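You operate a simulated robot arm through the tools that you are given. There is no shell and no other tool. Be economical: measure what you need, move in short steps, check, and stop when the job is done.

The job below is to be done with a simulated robot arm. You get a single attempt, and the scene is never put back.

TASK
Put things in order on the free end of the breakfast bar. At the end: the clear glass stands where the purple pad stood; the small orange box is on the black salad tray; the purple pad stands where the grey stone stood; the grey stone from the free end of the breakfast bar stands on top of the green peas tin; whatever was shut is shut again. Leave all else as you found it, and nothing knocked over.

Only the result counts: the job must be done as asked and must still hold three seconds after the hand-in. Knocking over, shifting, dropping, spilling or breaking anything else fails it.

THE ROBOT
A 6-joint arm with a two-finger parallel gripper, fixed in place. Base frame: the origin is at the foot of the arm, x ahead of it, y to its left, z up; the work surface is at about z = 0. Units: mm, degrees, N and s.
With the tool pointing down near the work surface it reaches from about 140 to 580 mm from the base axis. Its first joint turns from -66.0 to 66.0 degrees. Payload 2.1 kg.
The TCP is the grasp point between the finger pads, 30 mm short of the fingertips. In the tool frame z runs along the fingers and y along their closing line. Largest opening 94 mm; finger width 28, thickness 10; the body of the gripper, 50 by 96 mm, starts 55 mm behind the TCP.
Orientation is that of the tool frame in the base frame, as a unit quaternion [w, x, y, z]. With the fingers straight down and closing along the base's y, the tool's x points along the base's -x, its y along +y and its z along -z.

THE INTERFACE
- The arm moves only by the tool jog_arm. Its argument "motion" is a list that holds one entry, the list of rows, each a list of 7 numbers: the shift along the base's x, y, z in m, then the turn, a rotation vector about the base's x, y, z in degrees, then the opening, from 0 (shut) to 1 (fully open). In form: [[[x, y, z, ax, ay, az, fingers], ...]]. A call has 1 to 8 rows; each row is the pose to reach, as a shift and turn from the pose commanded when the call began. Each row takes 0.2 s and may step no farther than 50 mm and 8.6 degrees from the row before; otherwise, or with a gripper value out of range, the whole call is refused. A pose out of reach is approached as far as the arm can. The call stops where the force on the tool passes 40 N (or 10 N more than at its start, if that is more) or the arm is blocked; 0.2 s more then pass. The fingers move at their own pace (about 72 mm/s each) and stop on an object; they squeeze with about 38 N. The grip force told is the motor's: it shows also when the fingers shut on nothing. Time passes only in rows, and 0.2 s behind the last, so rows that repeat a pose let the fingers close. It gives the time, the measured TCP pose, the force on the tool (base axes), the opening and the grip force at its end, in the units of the frame above (readings bear some noise), and new pictures: "views" is both (left out), scene, wrist or none.
- Cameras (640 x 400 px; columns grow to the right, rows downward): "scene" is fixed at [50.7, -368.5, 480.4]; the picture's right is [0.80, -0.60, 0.00], its down [-0.37, -0.49, -0.79] and it looks along [0.48, 0.63, -0.61] (base axes); focal length 222 px, centre (320, 200). "wrist" rides on the gripper at [76, 14, -102] in the tool frame; the picture's right is [-0.18, 0.98, 0.00], its down [-0.75, -0.14, -0.64] and it looks along [-0.63, -0.12, 0.77] (tool axes); focal length 243 px, centre (320, 200). There is no depth. A picture from a camera that has moved, and an enlarged one, comes with that camera's place and axes in the base frame and with its lens.
- enlarge(camera, box): a new picture of the part [left, top, right, bottom] of that camera's present view, enlarged. No time passes.
- finish_job(): hands the job in; it is judged then, once.

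Go step by step. Nothing tells you positions but the pictures and the camera data: compare them with the known pose of the tool, close in by small moves and look again before you grip or let go. The budget is 120 turns and 200 pictures, counting those below and the enlarged ones. Unless the task says otherwise, let go and move clear before handing in, and close with one line.

The tools are called after "Emit:" as name(argument=value, ...) on one line, values as JSON. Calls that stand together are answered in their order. jog_arm: Moves the arm, as the interface text tells. Its arguments: {"type":"object","properties":{"motion":{"type":"array","items":{"type":"array","items":{"type":"array","items":{"type":"number"}}}},"views":{"type":"string","enum":["both","scene","wrist","none"]}},"required":["motion"]} The other tools are called the same way: enlarge (camera, box) takes an enlarged picture of a part of a camera's view; finish_job () hands the job in.

At the start:

```text
time_s: 0.0
position: [307.2, 50.4, 278.1]
tool_rot: [0.001, 0.0, 1.0, 0.0]
wrist_force: [-0.1, -0.6, 0.2]
gripper_width: 93.8
gripper_force: 0.0
```

scene: 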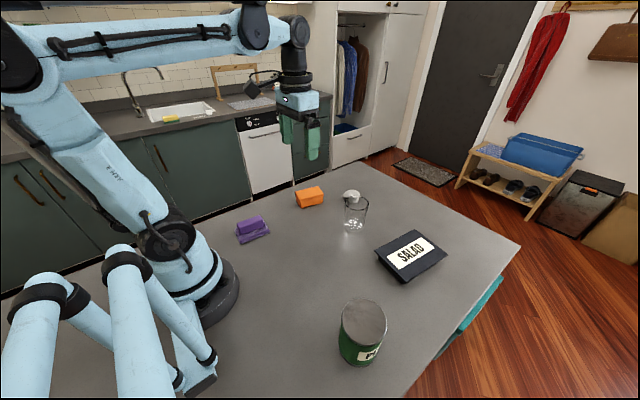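
wrist: 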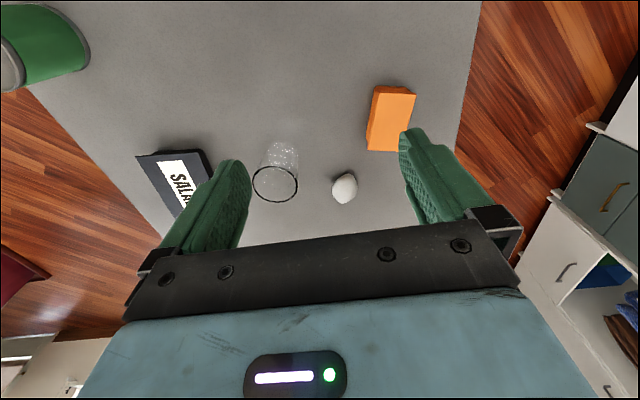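

I see the purple pad, orange box, grey stone, clear glass, salad tray and peas tin on the counter. I'll zoom in to measure them.

Emit:
enlarge(camera="scene", box=[220, 170, 380, 270])

Emit:
enlarge(camera="scene", box=[320, 220, 480, 380])

Emit:
enlarge(camera="wrist", box=[120, 60, 440, 260])

```text
4.00 times, centred on (300, 220) of scene
camera zoom: at [50.7, -368.5, 480.4], right [0.8, -0.6, 0.0], down [-0.37, -0.49, -0.79], along [0.48, 0.63, -0.61], focal length 889 px, centre (400, 120)
```

zoom: 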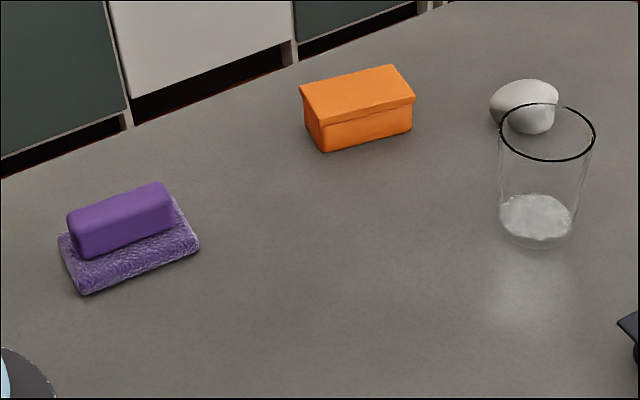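

```text
2.50 times, centred on (400, 300) of scene
camera zoom: at [50.7, -368.5, 480.4], right [0.8, -0.6, 0.0], down [-0.37, -0.49, -0.79], along [0.48, 0.63, -0.61], focal length 555 px, centre (120, -50)
```

zoom: 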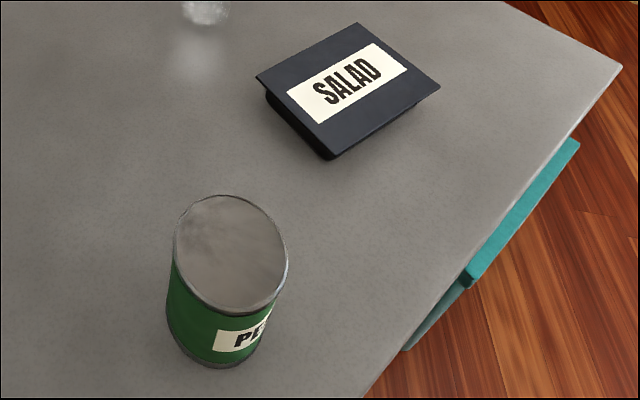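

```text
2.00 times, centred on (280, 160) of wrist
camera zoom: at [232.4, 65.1, 380.0], right [0.18, 0.98, 0.0], down [0.75, -0.14, 0.64], along [0.63, -0.12, -0.77], focal length 485 px, centre (400, 280)
```

zoom: 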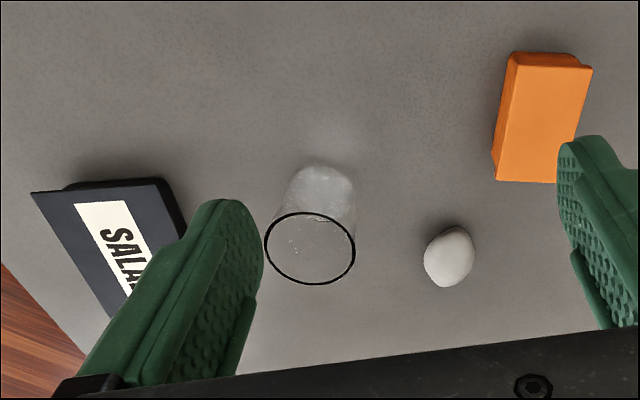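

The stone is at about (511, 60), glass (433, -38), box (396, 144), pad (173, 124), tin (206, -279, about 109 tall) and tray (463, -214). I'll start with the stone and move above it to look.

Emit:
jog_arm(motion=[[[0.041, 0.002, -0.0256, 0, 0, 0, 1], [0.082, 0.004, -0.0512, 0, 0, 0, 1], [0.122, 0.006, -0.0768, 0, 0, 0, 1], [0.163, 0.008, -0.1024, 0, 0, 0, 1], [0.204, 0.01, -0.128, 0, 0, 0, 1]]], views="both")

```text
time_s: 1.2
position: [511.6, 59.9, 147.9]
tool_rot: [0.0, -0.001, 1.0, 0.001]
wrist_force: [0.4, 0.0, -0.8]
gripper_width: 94.1
gripper_force: 0.0
camera wrist: at [436.6, 74.4, 250.9], right [0.18, 0.98, 0.0], down [0.75, -0.14, 0.64], along [0.63, -0.12, -0.77], focal length 243 px, centre (320, 200)
```

scene: 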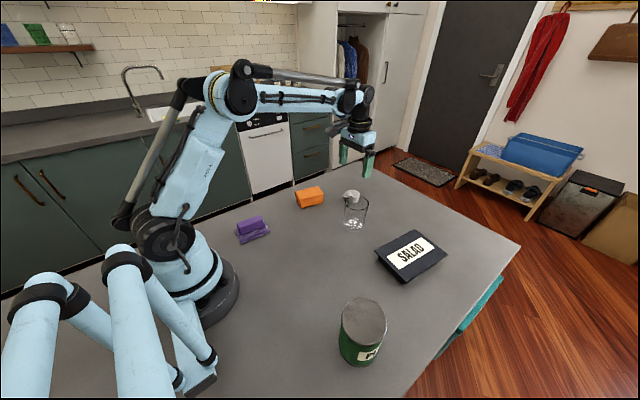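
wrist: 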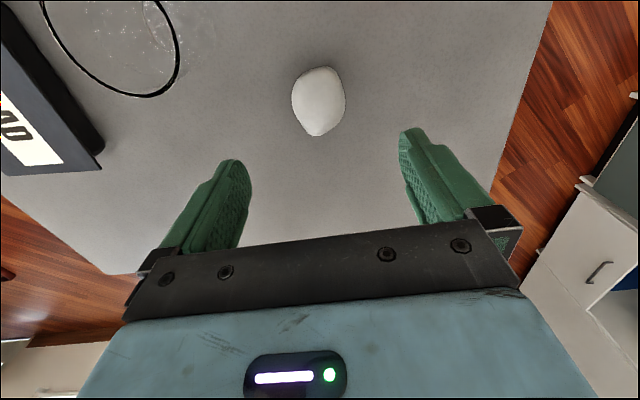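

Emit:
enlarge(camera="wrist", box=[240, 40, 400, 160])

Emit:
enlarge(camera="scene", box=[330, 180, 380, 240])

```text
3.33 times, centred on (320, 100) of wrist
camera zoom: at [436.6, 74.4, 250.9], right [0.18, 0.98, 0.0], down [0.75, -0.14, 0.64], along [0.63, -0.12, -0.77], focal length 809 px, centre (320, 533)
```

zoom: 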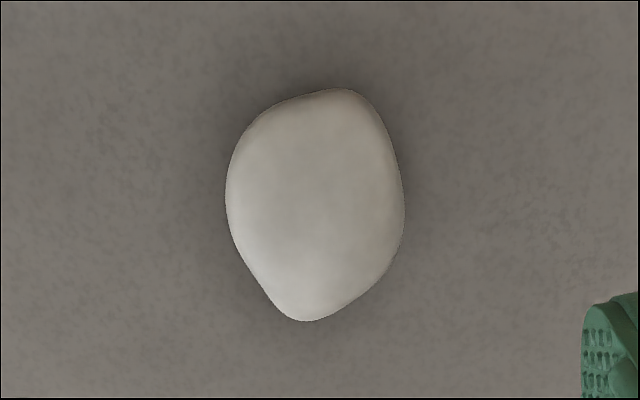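

```text
6.67 times, centred on (355, 210) of scene
camera zoom: at [50.7, -368.5, 480.4], right [0.8, -0.6, 0.0], down [-0.37, -0.49, -0.79], along [0.48, 0.63, -0.61], focal length 1481 px, centre (87, 133)
```

zoom: 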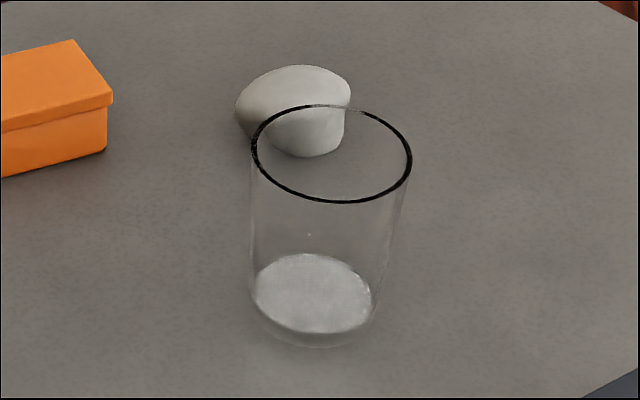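

Stone centre is at about (511, 59) with its narrow axis turned about -10°. I'll yaw, go down and close.

Emit:
jog_arm(motion=[[[0, -0.001, -0.038, 0, 0, -5, 1], [0, -0.001, -0.076, 0, 0, -10, 1], [0, -0.001, -0.1, 0, 0, -10, 1], [0, -0.001, -0.114, 0, 0, -10, 1]]], views="both")

```text
time_s: 2.2
position: [509.8, 57.9, 34.0]
tool_rot: [0.0, 0.089, 0.996, 0.001]
wrist_force: [-0.1, 0.9, 0.2]
gripper_width: 93.9
gripper_force: 0.1
camera wrist: at [440.1, 86.0, 136.1], right [0.35, 0.94, 0.0], down [0.72, -0.27, 0.64], along [0.6, -0.23, -0.77], focal length 243 px, centre (320, 200)
```

scene: 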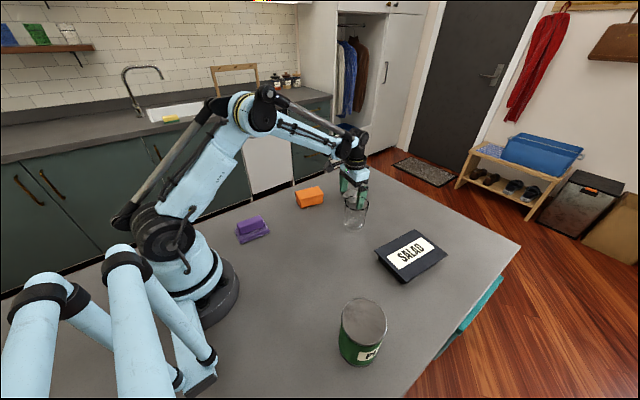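
wrist: 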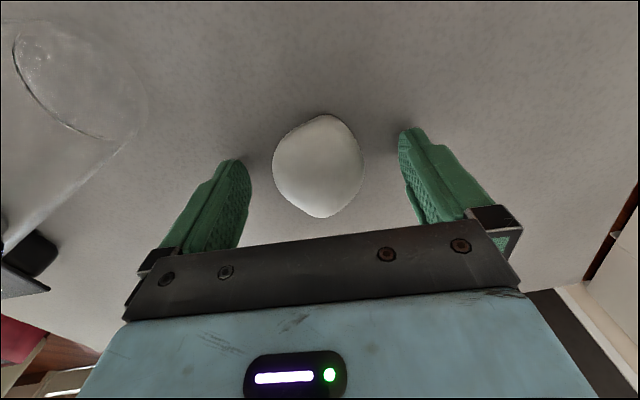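

The stone sits well between the fingers. Closing.

Emit:
jog_arm(motion=[[[0, 0, 0, 0, 0, 0, 0.3], [0, 0, 0, 0, 0, 0, 0], [0, 0, 0, 0, 0, 0, 0], [0, 0, 0, 0, 0, 0, 0]]], views="wrist")

```text
time_s: 3.2
position: [511.3, 58.3, 33.7]
tool_rot: [0.001, 0.088, 0.996, 0.001]
wrist_force: [0.5, 0.6, 0.1]
gripper_width: 49.2
gripper_force: 38.4
camera wrist: at [440.2, 85.9, 136.4], right [0.35, 0.94, 0.0], down [0.72, -0.27, 0.64], along [0.6, -0.23, -0.77], focal length 243 px, centre (320, 200)
```

wrist: 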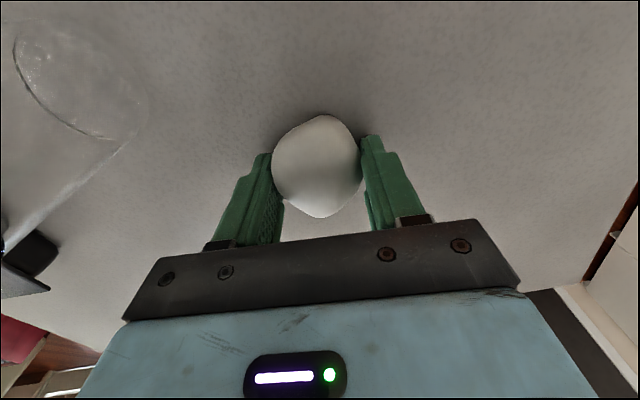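

The stone is gripped at 49 mm. Lifting.

Emit:
jog_arm(motion=[[[0, 0, 0.03, 0, 0, 0, 0], [0, 0, 0.08, 0, 0, 0, 0], [0, 0, 0.13, 0, 0, 0, 0], [0, 0, 0.18, 0, 0, 0, 0]]], views="both")

```text
time_s: 4.2
position: [511.7, 57.7, 214.6]
tool_rot: [0.001, 0.087, 0.996, 0.001]
wrist_force: [-0.1, -0.1, 0.1]
gripper_width: 0.1
gripper_force: 33.2
camera wrist: at [441.2, 86.5, 317.1], right [0.35, 0.94, 0.0], down [0.72, -0.27, 0.64], along [0.6, -0.23, -0.77], focal length 243 px, centre (320, 200)
```

scene: 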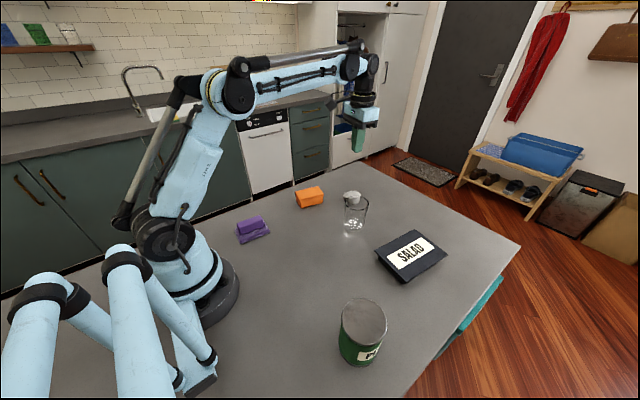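
wrist: 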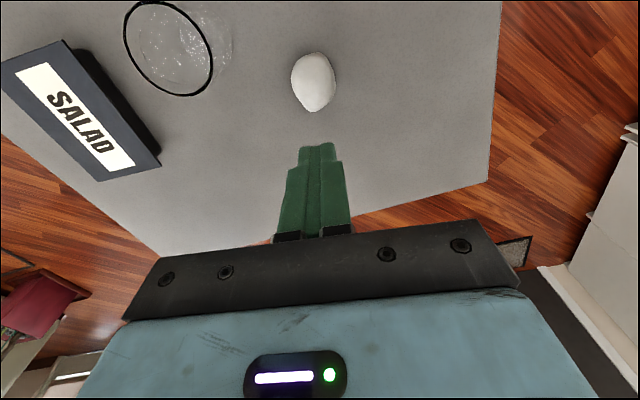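

The stone slipped out and stayed on the counter. I'll look at it closely again.

Emit:
enlarge(camera="wrist", box=[260, 30, 380, 130])

Emit:
enlarge(camera="scene", box=[330, 180, 380, 240])

```text
4.00 times, centred on (320, 80) of wrist
camera zoom: at [441.2, 86.5, 317.1], right [0.35, 0.94, 0.0], down [0.72, -0.27, 0.64], along [0.6, -0.23, -0.77], focal length 970 px, centre (320, 680)
```

zoom: 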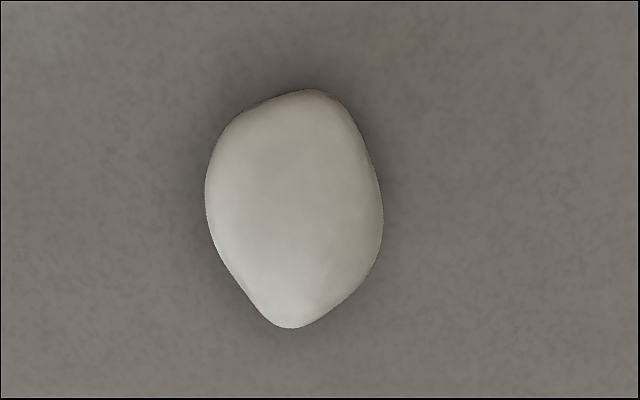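

```text
6.67 times, centred on (355, 210) of scene
camera zoom: at [50.7, -368.5, 480.4], right [0.8, -0.6, 0.0], down [-0.37, -0.49, -0.79], along [0.48, 0.63, -0.61], focal length 1481 px, centre (87, 133)
```

zoom: 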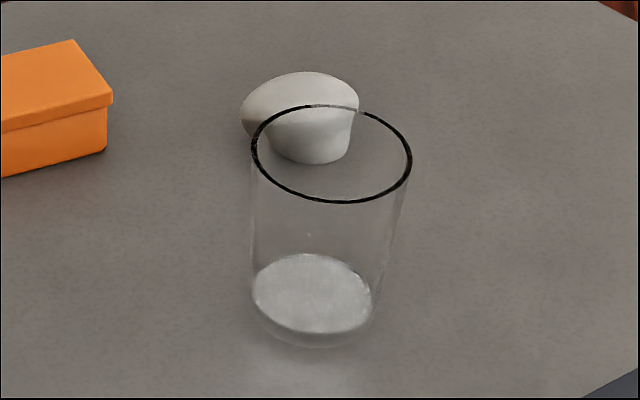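

The stone moved about 6 mm toward -y, to about (509, 52.5). I'll regrip it lower and test the lift slowly.

Emit:
jog_arm(motion=[[[-0.001, -0.002, -0.0, 0, 0, 0, 1], [-0.001, -0.005, -0.05, 0, 0, 0, 1], [-0.001, -0.005, -0.1, 0, 0, 0, 1], [-0.001, -0.005, -0.145, 0, 0, 0, 1], [-0.001, -0.005, -0.17, 0, 0, 0, 1], [-0.001, -0.005, -0.1825, 0, 0, 0, 1]]], views="wrist")

Emit:
enlarge(camera="wrist", box=[220, 100, 440, 240])

```text
time_s: 5.6
position: [510.2, 54.8, 32.1]
tool_rot: [0.0, 0.087, 0.996, 0.001]
wrist_force: [0.2, -0.7, -0.1]
gripper_width: 93.9
gripper_force: 0.0
camera wrist: at [439.7, 82.4, 134.0], right [0.35, 0.94, 0.0], down [0.72, -0.27, 0.64], along [0.6, -0.23, -0.77], focal length 243 px, centre (320, 200)
```

wrist: 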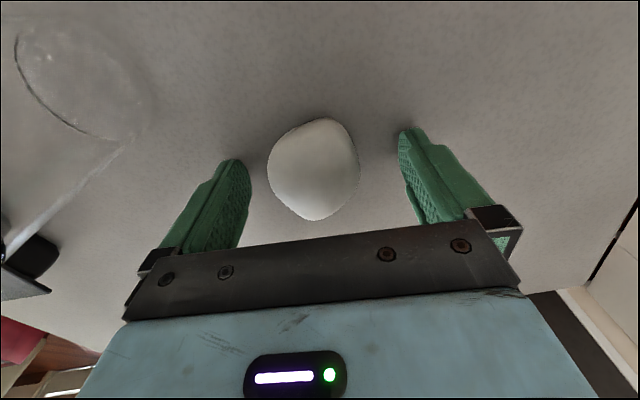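

```text
2.86 times, centred on (330, 170) of wrist
camera zoom: at [439.7, 82.4, 134.0], right [0.35, 0.94, 0.0], down [0.72, -0.27, 0.64], along [0.6, -0.23, -0.77], focal length 693 px, centre (291, 286)
```

zoom: 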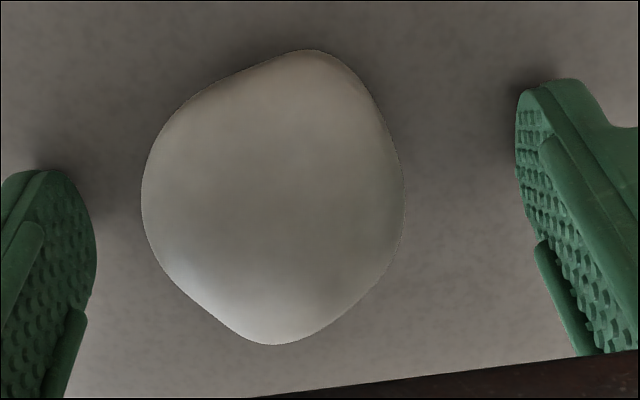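

Centred well enough. Closing, then lifting slowly by 15 mm as a test.

Emit:
jog_arm(motion=[[[0, -0.002, 0, 0, 0, 0, 0.6], [0, -0.002, 0, 0, 0, 0, 0], [0, -0.002, 0, 0, 0, 0, 0], [0, -0.002, 0, 0, 0, 0, 0], [0, -0.002, 0.004, 0, 0, 0, 0], [0, -0.002, 0.008, 0, 0, 0, 0], [0, -0.002, 0.015, 0, 0, 0, 0]]], views="wrist")

Emit:
enlarge(camera="wrist", box=[220, 100, 440, 240])

Emit:
enlarge(camera="scene", box=[330, 180, 380, 240])

```text
time_s: 7.2
position: [509.6, 51.9, 48.6]
tool_rot: [0.0, 0.087, 0.996, 0.001]
wrist_force: [0.0, 0.8, -2.0]
gripper_width: 48.7
gripper_force: 38.2
camera wrist: at [439.4, 79.8, 150.5], right [0.35, 0.94, 0.0], down [0.72, -0.27, 0.64], along [0.6, -0.23, -0.77], focal length 243 px, centre (320, 200)
```

wrist: 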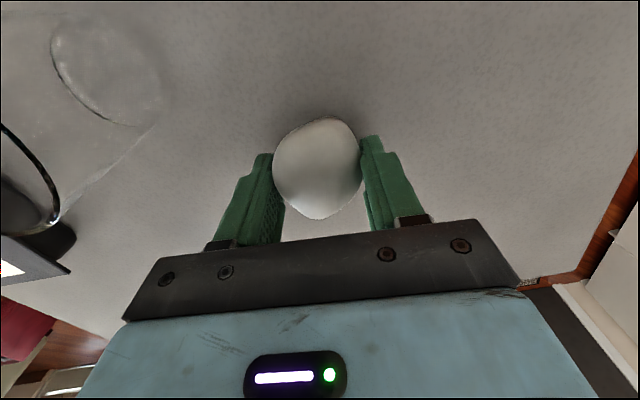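

```text
2.86 times, centred on (330, 170) of wrist
camera zoom: at [439.4, 79.8, 150.5], right [0.35, 0.94, 0.0], down [0.72, -0.27, 0.64], along [0.6, -0.23, -0.77], focal length 693 px, centre (291, 286)
```

zoom: 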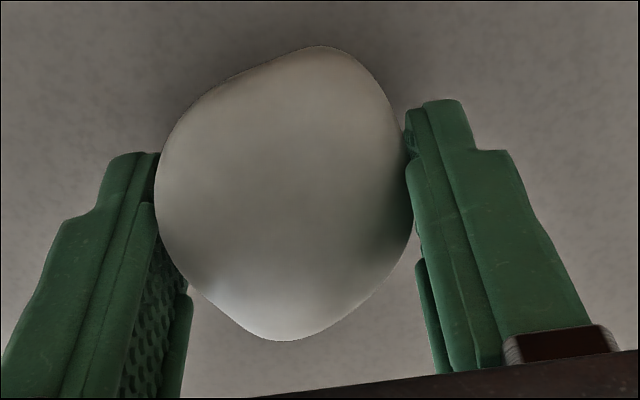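

```text
6.67 times, centred on (355, 210) of scene
camera zoom: at [50.7, -368.5, 480.4], right [0.8, -0.6, 0.0], down [-0.37, -0.49, -0.79], along [0.48, 0.63, -0.61], focal length 1481 px, centre (87, 133)
```

zoom: 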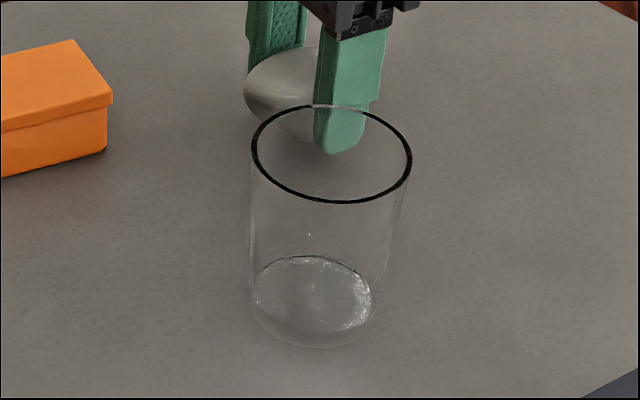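

The stone is lifted this time (about 2 N of weight). Raising it gently to transit height.

Emit:
jog_arm(motion=[[[0, 0, 0.01, 0, 0, 0, 0], [0, 0, 0.025, 0, 0, 0, 0], [0, 0, 0.045, 0, 0, 0, 0], [0, 0, 0.067, 0, 0, 0, 0], [0, 0, 0.09, 0, 0, 0, 0], [0, 0, 0.113, 0, 0, 0, 0], [0, 0, 0.132, 0, 0, 0, 0], [0, 0, 0.142, 0, 0, 0, 0]]], views="wrist")

```text
time_s: 9.0
position: [510.8, 52.7, 188.7]
tool_rot: [0.0, 0.087, 0.996, 0.001]
wrist_force: [-0.8, 0.1, -2.7]
gripper_width: 48.8
gripper_force: 37.7
camera wrist: at [440.0, 79.5, 291.8], right [0.35, 0.94, 0.0], down [0.72, -0.27, 0.64], along [0.6, -0.23, -0.77], focal length 243 px, centre (320, 200)
```

wrist: 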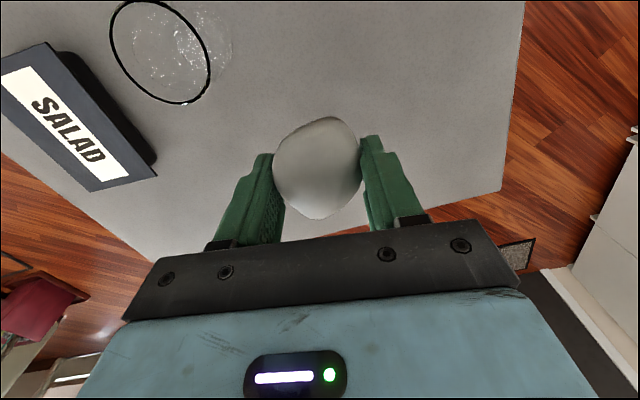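

Holding firm. Carrying it toward the tin.

Emit:
jog_arm(motion=[[[-0.014, -0.015, 0, 0, 0, 0, 0], [-0.04, -0.043, 0, 0, 0, 0, 0], [-0.07, -0.076, 0, 0, 0, 0, 0], [-0.1, -0.109, 0, 0, 0, 0, 0], [-0.13, -0.142, 0, 0, 0, 0, 0], [-0.16, -0.174, 0, 0, 0, 0, 0], [-0.185, -0.2, 0, 0, 0, 0, 0], [-0.2, -0.216, 0, 0, 0, 0, 0]]], views="wrist")

Emit:
jog_arm(motion=[[[-0.014, -0.015, 0, 0, 0, 0, 0], [-0.036, -0.039, 0, 0, 0, 0, 0], [-0.058, -0.063, 0, 0, 0, 0, 0], [-0.08, -0.087, 0, 0, 0, 0, 0], [-0.095, -0.105, 0, 0, 0, 0, 0], [-0.104, -0.114, 0, 0, 0, 0, 0]]], views="both")

```text
time_s: 10.8
position: [309.1, -163.5, 189.3]
tool_rot: [0.001, 0.088, 0.996, 0.002]
wrist_force: [0.2, 0.4, -2.4]
gripper_width: 48.3
gripper_force: 38.1
camera wrist: at [238.3, -136.2, 292.7], right [0.35, 0.94, 0.0], down [0.72, -0.27, 0.64], along [0.6, -0.22, -0.77], focal length 243 px, centre (320, 200)
```

wrist: 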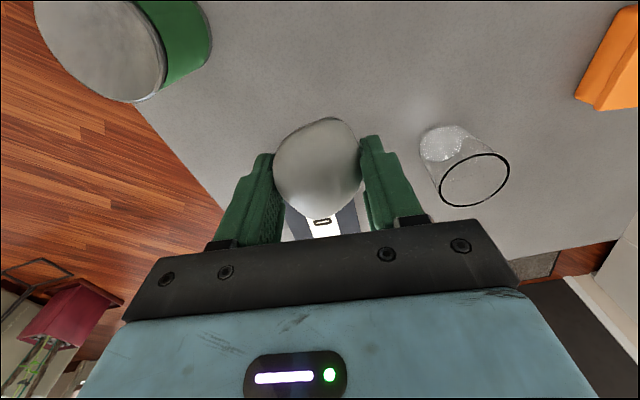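

```text
time_s: 12.2
position: [206.5, -278.2, 189.5]
tool_rot: [0.0, 0.087, 0.996, 0.001]
wrist_force: [-0.1, -0.2, -1.7]
gripper_width: 48.0
gripper_force: 38.2
camera wrist: at [135.0, -251.0, 292.0], right [0.35, 0.94, 0.0], down [0.72, -0.27, 0.64], along [0.6, -0.22, -0.77], focal length 243 px, centre (320, 200)
```

scene: 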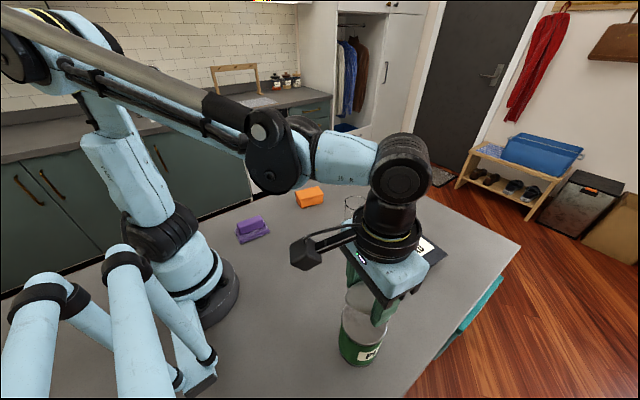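
wrist: 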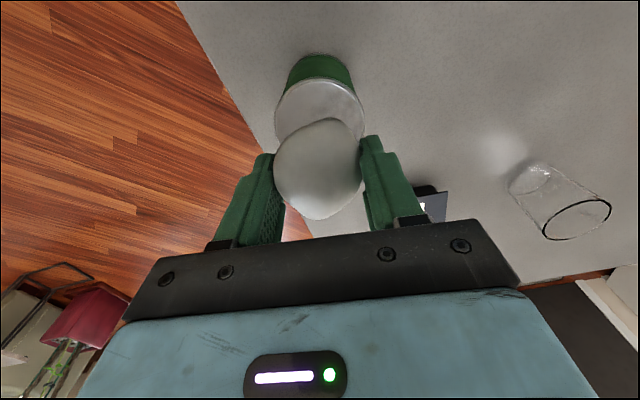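

Above the tin. I'll zoom in to refine the tin's centre before going down.

Emit:
enlarge(camera="wrist", box=[240, 40, 400, 160])

Emit:
enlarge(camera="scene", box=[300, 220, 460, 380])

```text
3.33 times, centred on (320, 100) of wrist
camera zoom: at [135.0, -251.0, 292.0], right [0.35, 0.94, 0.0], down [0.72, -0.27, 0.64], along [0.6, -0.22, -0.77], focal length 809 px, centre (320, 533)
```

zoom: 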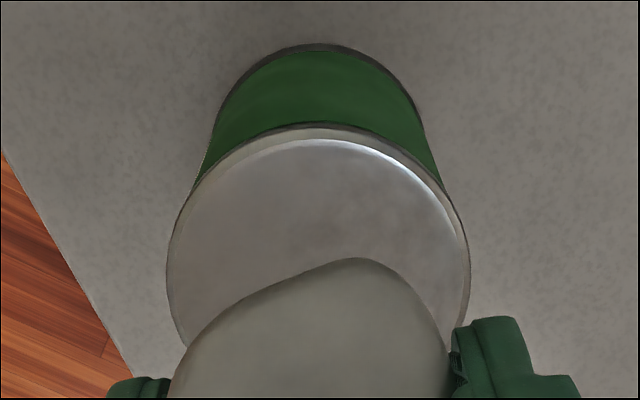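

```text
2.50 times, centred on (380, 300) of scene
camera zoom: at [50.7, -368.5, 480.4], right [0.8, -0.6, 0.0], down [-0.37, -0.49, -0.79], along [0.48, 0.63, -0.61], focal length 555 px, centre (170, -50)
```

zoom: 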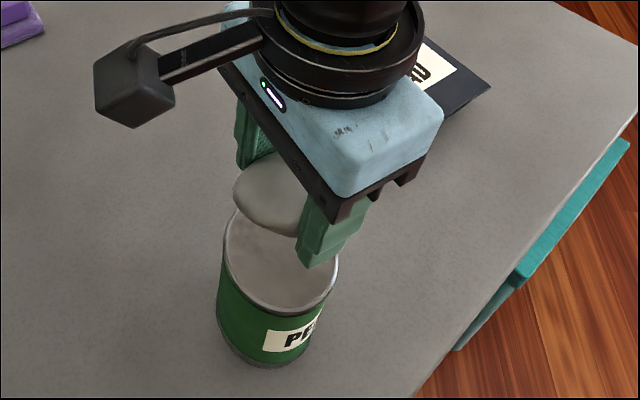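

The tin's centre is at about (205.5, -277), so the stone is right above it. Lowering toward contact, expected near TCP z of 141.

Emit:
jog_arm(motion=[[[0, 0.001, -0.015, 0, 0, 0, 0], [0, 0.001, -0.03, 0, 0, 0, 0], [0, 0.001, -0.038, 0, 0, 0, 0], [0, 0.001, -0.042, 0, 0, 0, 0]]], views="both")

Emit:
enlarge(camera="scene", box=[320, 260, 420, 380])

```text
time_s: 13.2
position: [206.9, -276.9, 148.0]
tool_rot: [0.001, 0.087, 0.996, 0.001]
wrist_force: [0.3, -0.1, -2.0]
gripper_width: 46.1
gripper_force: 38.7
camera wrist: at [135.1, -249.9, 250.3], right [0.35, 0.94, 0.0], down [0.72, -0.27, 0.64], along [0.6, -0.23, -0.77], focal length 243 px, centre (320, 200)
```

scene: 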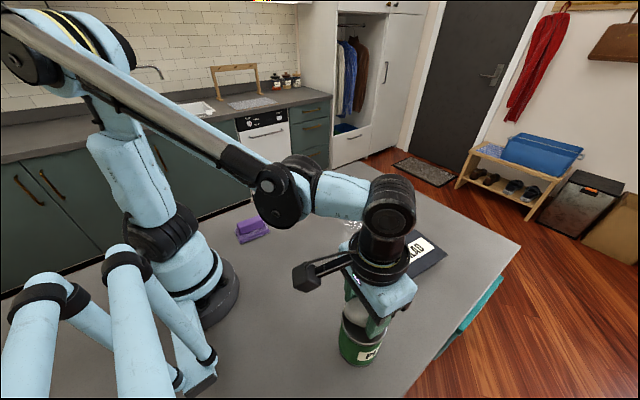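
wrist: 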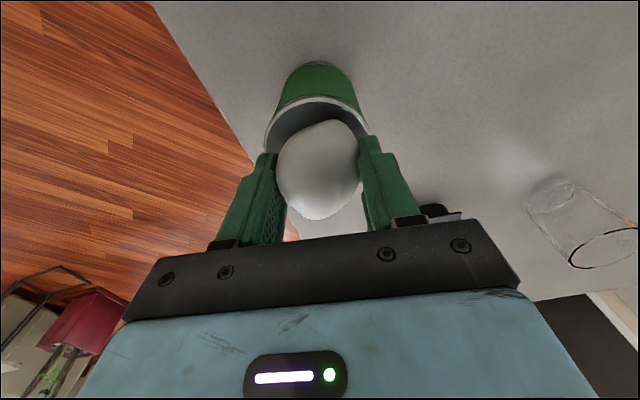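

```text
3.33 times, centred on (370, 320) of scene
camera zoom: at [50.7, -368.5, 480.4], right [0.8, -0.6, 0.0], down [-0.37, -0.49, -0.79], along [0.48, 0.63, -0.61], focal length 741 px, centre (153, -200)
```

zoom: 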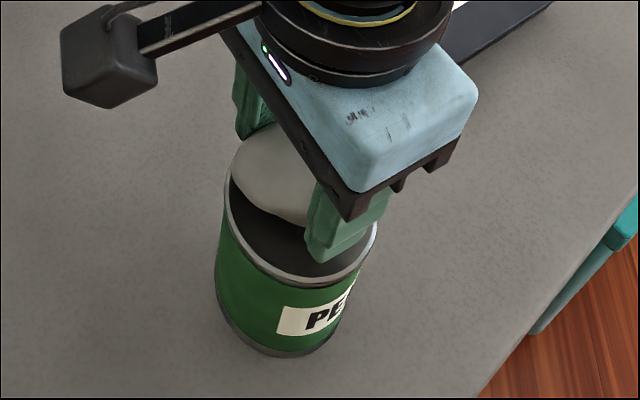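

The opening has crept from 48.8 to 46.1 mm, so the stone is slipping slightly. Lowering in small steps to contact.

Emit:
jog_arm(motion=[[[0, 0, -0.003, 0, 0, 0, 0], [0, 0, -0.005, 0, 0, 0, 0]]], views="wrist")

```text
time_s: 13.8
position: [205.5, -276.9, 143.7]
tool_rot: [0.001, 0.087, 0.996, 0.001]
wrist_force: [0.4, 0.2, -2.5]
gripper_width: 46.2
gripper_force: 38.2
camera wrist: at [134.1, -249.2, 245.8], right [0.35, 0.94, 0.0], down [0.72, -0.27, 0.64], along [0.6, -0.23, -0.77], focal length 243 px, centre (320, 200)
```

wrist: 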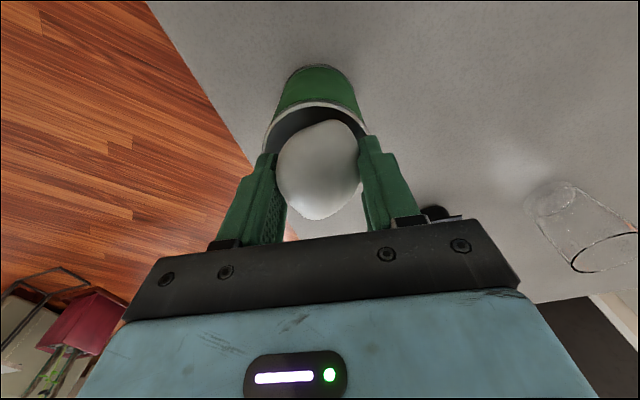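

Emit:
jog_arm(motion=[[[0, 0, -0.0015, 0, 0, 0, 0], [0, 0, -0.003, 0, 0, 0, 0]]], views="none")

```text
time_s: 14.4
position: [206.7, -275.6, 140.4]
tool_rot: [0.0, 0.087, 0.996, 0.001]
wrist_force: [0.1, -0.4, 0.1]
gripper_width: 46.4
gripper_force: 37.5
```

The stone's weight is gone from the sensor, so contact has begun. Going 1 mm more to settle it.

Emit:
jog_arm(motion=[[[0, 0, -0.001, 0, 0, 0, 0]]], views="wrist")

Emit:
enlarge(camera="scene", box=[320, 260, 420, 380])

Emit:
enlarge(camera="wrist", box=[220, 50, 440, 240])

```text
time_s: 14.8
position: [206.2, -276.8, 140.1]
tool_rot: [0.001, 0.087, 0.996, 0.002]
wrist_force: [0.4, 1.0, 14.4]
gripper_width: 46.2
gripper_force: 38.1
camera wrist: at [134.8, -248.7, 242.2], right [0.35, 0.94, 0.0], down [0.72, -0.27, 0.64], along [0.6, -0.22, -0.77], focal length 243 px, centre (320, 200)
```

wrist: 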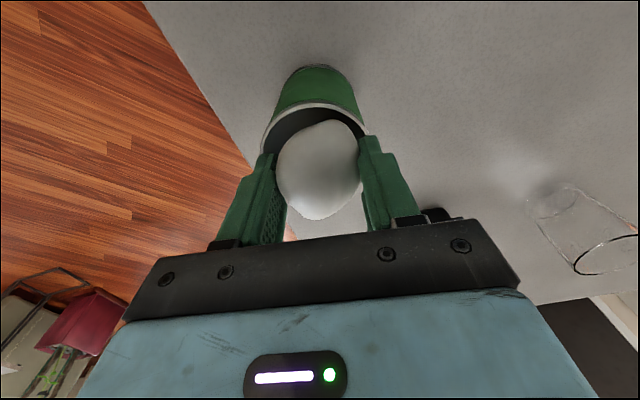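

```text
3.33 times, centred on (370, 320) of scene
camera zoom: at [50.7, -368.4, 480.4], right [0.8, -0.6, 0.0], down [-0.37, -0.49, -0.79], along [0.48, 0.63, -0.61], focal length 741 px, centre (153, -200)
```

zoom: 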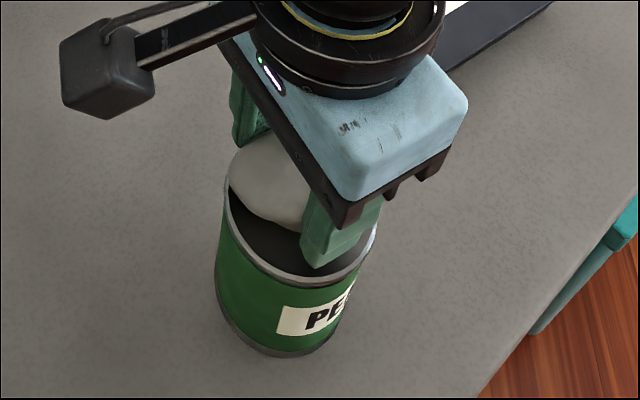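

```text
2.11 times, centred on (330, 145) of wrist
camera zoom: at [134.8, -248.7, 242.2], right [0.35, 0.94, 0.0], down [0.72, -0.27, 0.64], along [0.6, -0.22, -0.77], focal length 511 px, centre (299, 316)
```

zoom: 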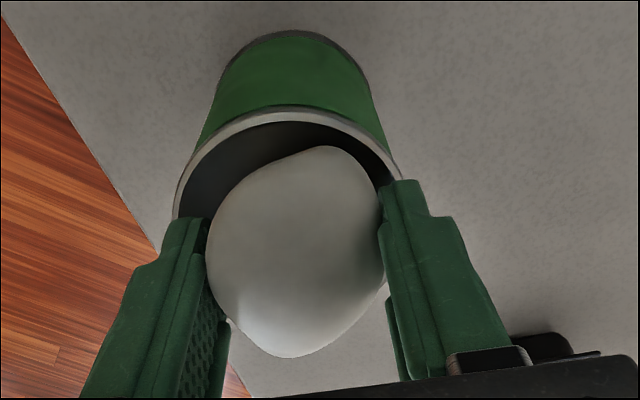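

Contact at 14 N with the stone centred on the tin (about 206, -277). I'll ease up slightly, open a little, then rise and open further.

Emit:
jog_arm(motion=[[[0, 0, 0.0005, 0, 0, 0, 0], [0, 0, 0.0005, 0, 0, 0, 0.53], [0, 0, 0.0005, 0, 0, 0, 0.53], [0, 0, 0.003, 0, 0, 0, 0.56], [0, 0, 0.006, 0, 0, 0, 0.62], [0, 0, 0.01, 0, 0, 0, 0.7]]], views="wrist")

Emit:
enlarge(camera="wrist", box=[220, 50, 440, 240])

Emit:
enlarge(camera="scene", box=[320, 260, 420, 380])

```text
time_s: 16.2
position: [206.4, -274.8, 150.2]
tool_rot: [0.0, 0.087, 0.996, 0.001]
wrist_force: [-0.3, -0.1, -0.3]
gripper_width: 65.5
gripper_force: 0.0
camera wrist: at [134.4, -248.4, 251.6], right [0.35, 0.94, 0.0], down [0.72, -0.27, 0.64], along [0.6, -0.23, -0.77], focal length 243 px, centre (320, 200)
```

wrist: 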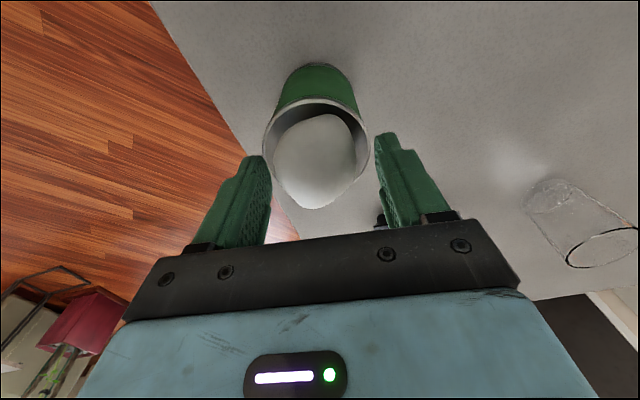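

```text
2.11 times, centred on (330, 145) of wrist
camera zoom: at [134.4, -248.4, 251.6], right [0.35, 0.94, 0.0], down [0.72, -0.27, 0.64], along [0.6, -0.23, -0.77], focal length 511 px, centre (299, 316)
```

zoom: 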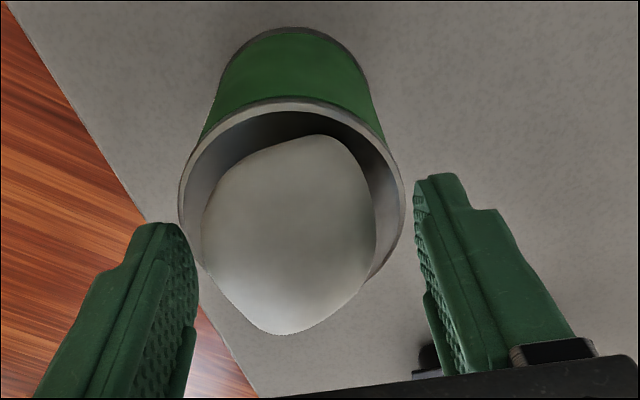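

```text
3.33 times, centred on (370, 320) of scene
camera zoom: at [50.7, -368.5, 480.4], right [0.8, -0.6, 0.0], down [-0.37, -0.49, -0.79], along [0.48, 0.63, -0.61], focal length 741 px, centre (153, -200)
```

zoom: 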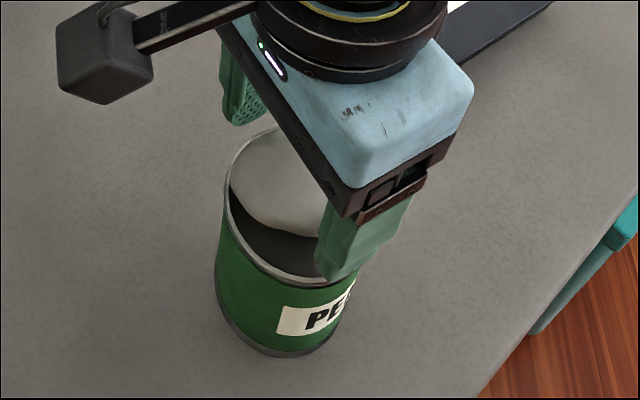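

Released, and the stone is resting. Raising straight up and checking.

Emit:
jog_arm(motion=[[[0, 0, 0.03, 0, 0, 0, 0.7], [0, 0, 0.07, 0, 0, 0, 1], [0, 0, 0.11, 0, 0, 0, 1], [0.01, 0.04, 0.11, 0, 0, 0, 1], [0.01, 0.085, 0.11, 0, 0, 0, 1], [0.01, 0.13, 0.11, 0, 0, 0, 1], [0.01, 0.175, 0.11, 0, 0, 0, 1]]], views="scene")

Emit:
enlarge(camera="scene", box=[320, 260, 420, 380])

```text
time_s: 17.8
position: [214.8, -102.7, 260.1]
tool_rot: [0.001, 0.088, 0.996, 0.001]
wrist_force: [0.1, -0.3, 0.5]
gripper_width: 94.0
gripper_force: 0.0
```

scene: 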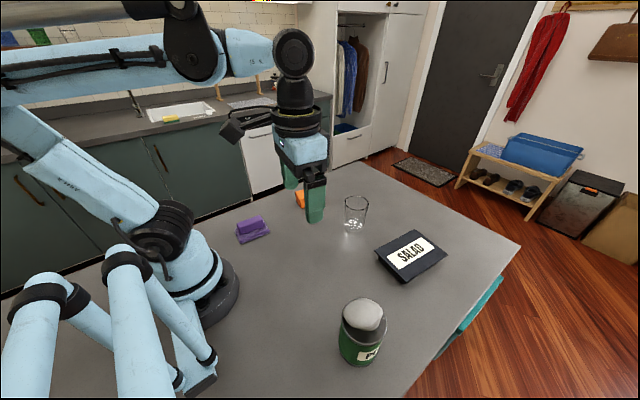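

```text
3.33 times, centred on (370, 320) of scene
camera zoom: at [50.7, -368.5, 480.4], right [0.8, -0.6, 0.0], down [-0.37, -0.49, -0.79], along [0.48, 0.63, -0.61], focal length 741 px, centre (153, -200)
```

zoom: 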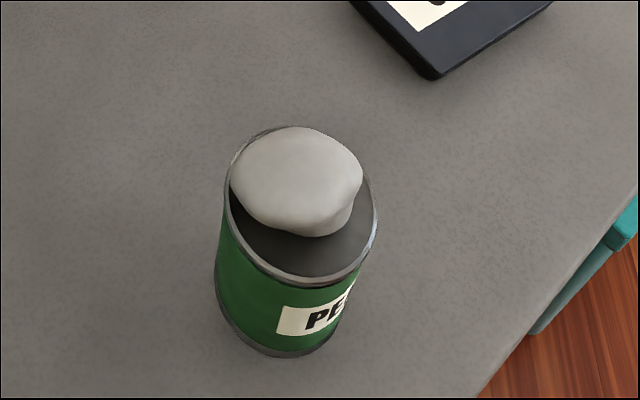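

The stone stands on the tin. Next is the purple pad: moving above it to look.

Emit:
jog_arm(motion=[[[-0.008, 0.045, 0, 0, 0, 0, 1], [-0.016, 0.09, 0, 0, 0, 0, 1], [-0.024, 0.135, -0.01, 0, 0, 0, 1], [-0.032, 0.18, -0.03, 0, 0, 0, 1], [-0.042, 0.227, -0.04, 0, 0, 0, 1], [-0.042, 0.227, -0.06, 0, 0, 0, 1]]], views="both")

Emit:
enlarge(camera="wrist", box=[200, 0, 460, 180])

```text
time_s: 19.2
position: [175.2, 125.1, 200.3]
tool_rot: [0.001, 0.088, 0.996, 0.001]
wrist_force: [-0.1, 0.5, -0.8]
gripper_width: 94.3
gripper_force: 0.0
camera wrist: at [105.2, 152.4, 302.1], right [0.35, 0.94, 0.0], down [0.72, -0.27, 0.64], along [0.6, -0.23, -0.77], focal length 243 px, centre (320, 200)
```

scene: 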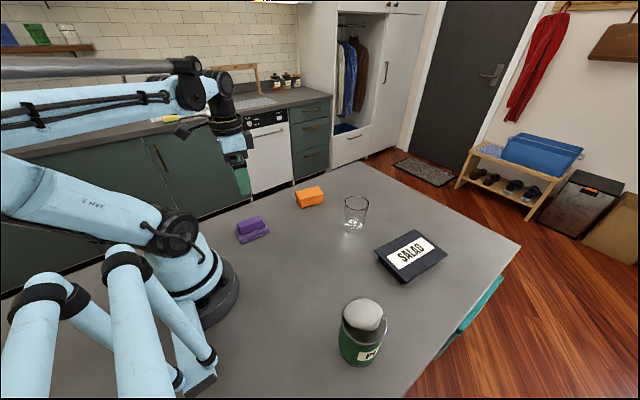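
wrist: 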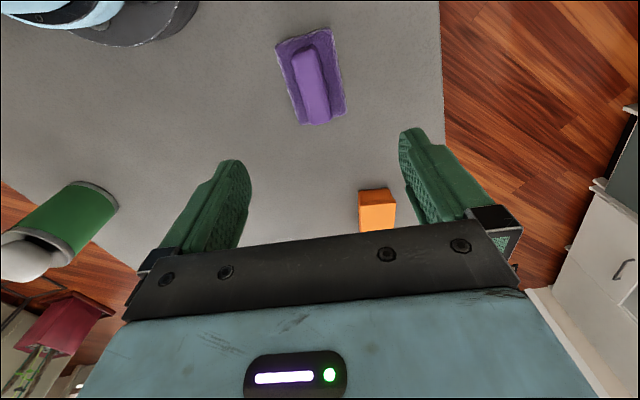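

```text
2.22 times, centred on (330, 90) of wrist
camera zoom: at [105.2, 152.4, 302.1], right [0.35, 0.94, 0.0], down [0.72, -0.27, 0.64], along [0.6, -0.23, -0.77], focal length 539 px, centre (298, 444)
```

zoom: 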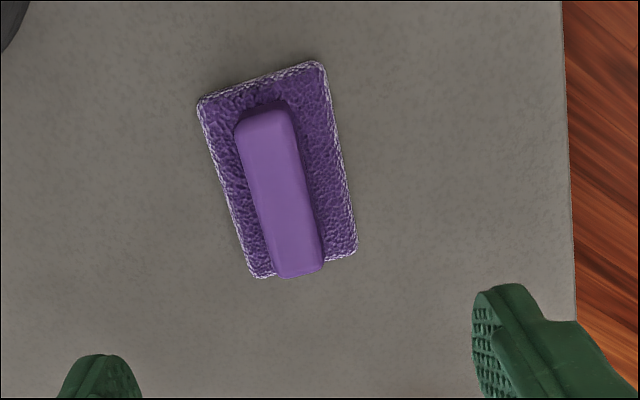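

The pad is centred at about (172, 120), with its long axis at about -6°. I'll measure its heights in the scene view.

Emit:
enlarge(camera="scene", box=[228, 208, 276, 248])

```text
10.00 times, centred on (252, 228) of scene
camera zoom: at [50.7, -368.4, 480.4], right [0.8, -0.6, 0.0], down [-0.37, -0.49, -0.79], along [0.48, 0.63, -0.61], focal length 2222 px, centre (1000, -80)
```

zoom: 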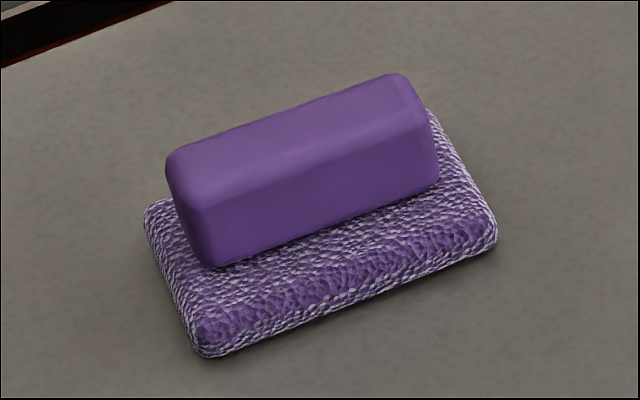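

Base is about 11 mm thick and the handle top is at about 33 mm and 25 mm wide, so I'll grip the handle with tips near z=14. Going down partway to line up.

Emit:
jog_arm(motion=[[[-0.001, -0.002, -0.04, 0, 0, 2, 1], [-0.003, -0.003, -0.08, 0, 0, 3.5, 1], [-0.003, -0.003, -0.115, 0, 0, 3.5, 0.8]]], views="both")

Emit:
enlarge(camera="wrist", box=[200, 40, 440, 220])

Emit:
enlarge(camera="scene", box=[220, 180, 290, 250])

```text
time_s: 20.0
position: [171.6, 122.3, 85.6]
tool_rot: [0.001, 0.056, 0.998, 0.0]
wrist_force: [-0.4, 0.6, -0.5]
gripper_width: 75.1
gripper_force: 0.0
camera wrist: at [99.6, 145.1, 186.5], right [0.29, 0.96, 0.0], down [0.73, -0.23, 0.64], along [0.61, -0.19, -0.77], focal length 243 px, centre (320, 200)
```

scene: 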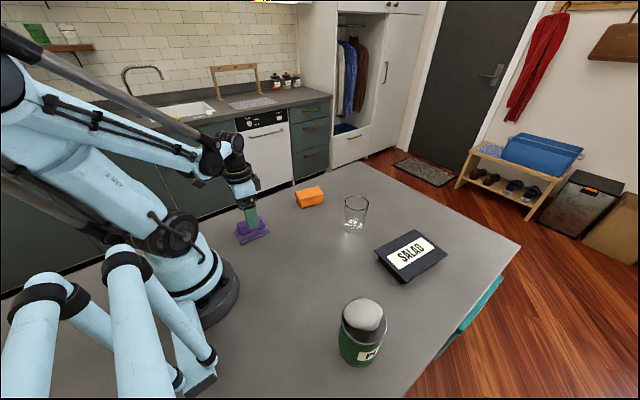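
wrist: 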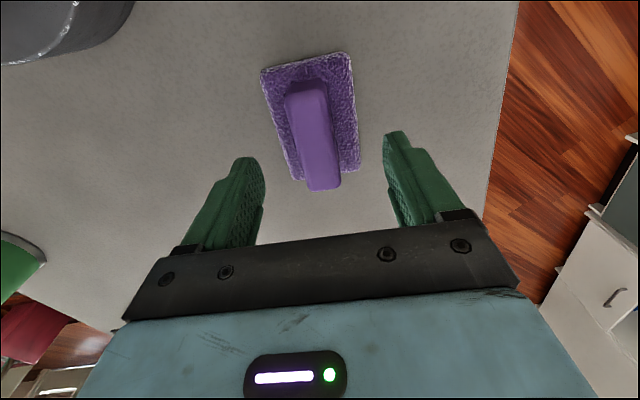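

```text
2.22 times, centred on (320, 130) of wrist
camera zoom: at [99.6, 145.1, 186.5], right [0.29, 0.96, 0.0], down [0.73, -0.23, 0.64], along [0.61, -0.19, -0.77], focal length 539 px, centre (320, 356)
```

zoom: 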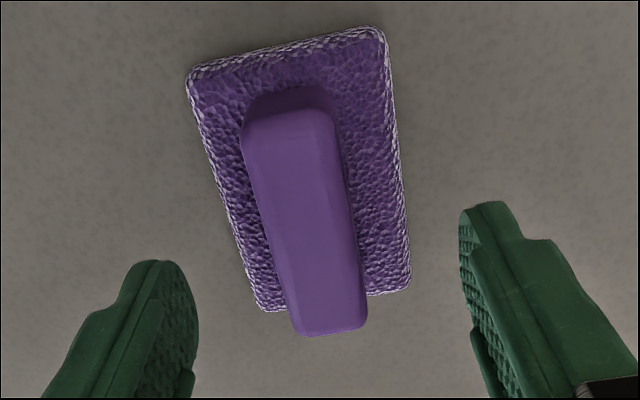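

```text
5.71 times, centred on (255, 215) of scene
camera zoom: at [50.7, -368.4, 480.4], right [0.8, -0.6, 0.0], down [-0.37, -0.49, -0.79], along [0.48, 0.63, -0.61], focal length 1270 px, centre (691, 114)
```

zoom: 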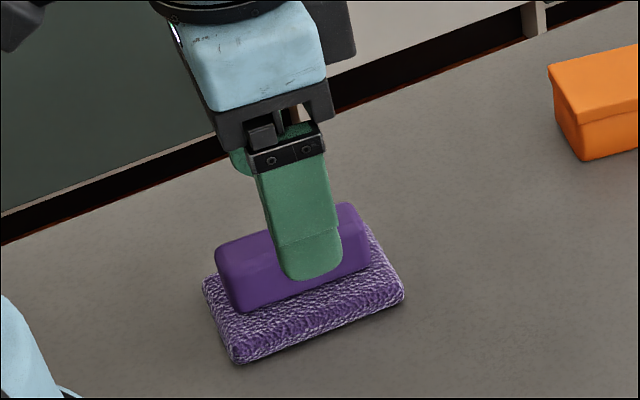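

The handle axis is about 2.5 mm toward -y of the tool. Adjusting and going down to grip the handle.

Emit:
jog_arm(motion=[[[0.001, -0.0025, -0.02, 0, 0, 0, 0.7], [0.002, -0.0025, -0.035, 0, 0, 0, 0.7], [0.002, -0.0025, -0.0415, 0, 0, 0, 0.7]]], views="wrist")

Emit:
enlarge(camera="wrist", box=[200, 60, 440, 240])

Emit:
enlarge(camera="scene", box=[220, 190, 280, 250])

```text
time_s: 20.8
position: [174.3, 120.2, 43.3]
tool_rot: [0.001, 0.056, 0.998, 0.002]
wrist_force: [0.6, -0.4, 0.6]
gripper_width: 65.8
gripper_force: 0.1
camera wrist: at [101.2, 142.4, 145.7], right [0.29, 0.96, 0.0], down [0.73, -0.23, 0.64], along [0.61, -0.19, -0.77], focal length 243 px, centre (320, 200)
```

wrist: 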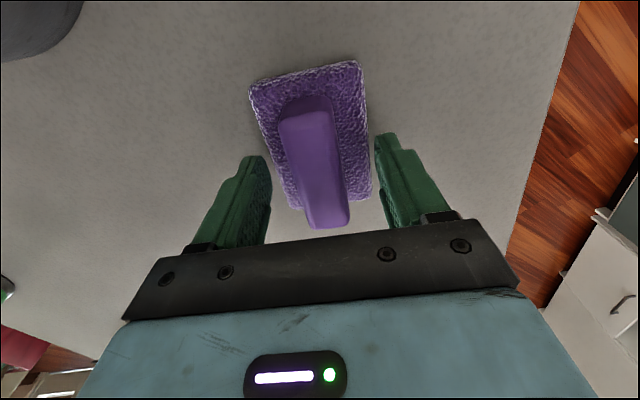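

```text
2.22 times, centred on (320, 150) of wrist
camera zoom: at [101.2, 142.4, 145.7], right [0.29, 0.96, 0.0], down [0.73, -0.23, 0.64], along [0.61, -0.19, -0.77], focal length 539 px, centre (320, 311)
```

zoom: 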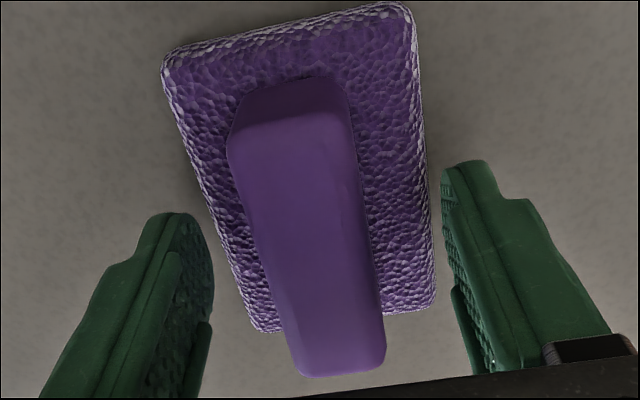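

```text
6.67 times, centred on (250, 220) of scene
camera zoom: at [50.7, -368.5, 480.4], right [0.8, -0.6, 0.0], down [-0.37, -0.49, -0.79], along [0.48, 0.63, -0.61], focal length 1481 px, centre (787, 67)
```

zoom: 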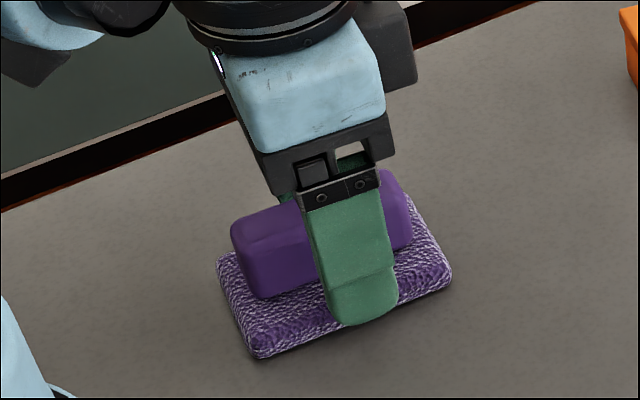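

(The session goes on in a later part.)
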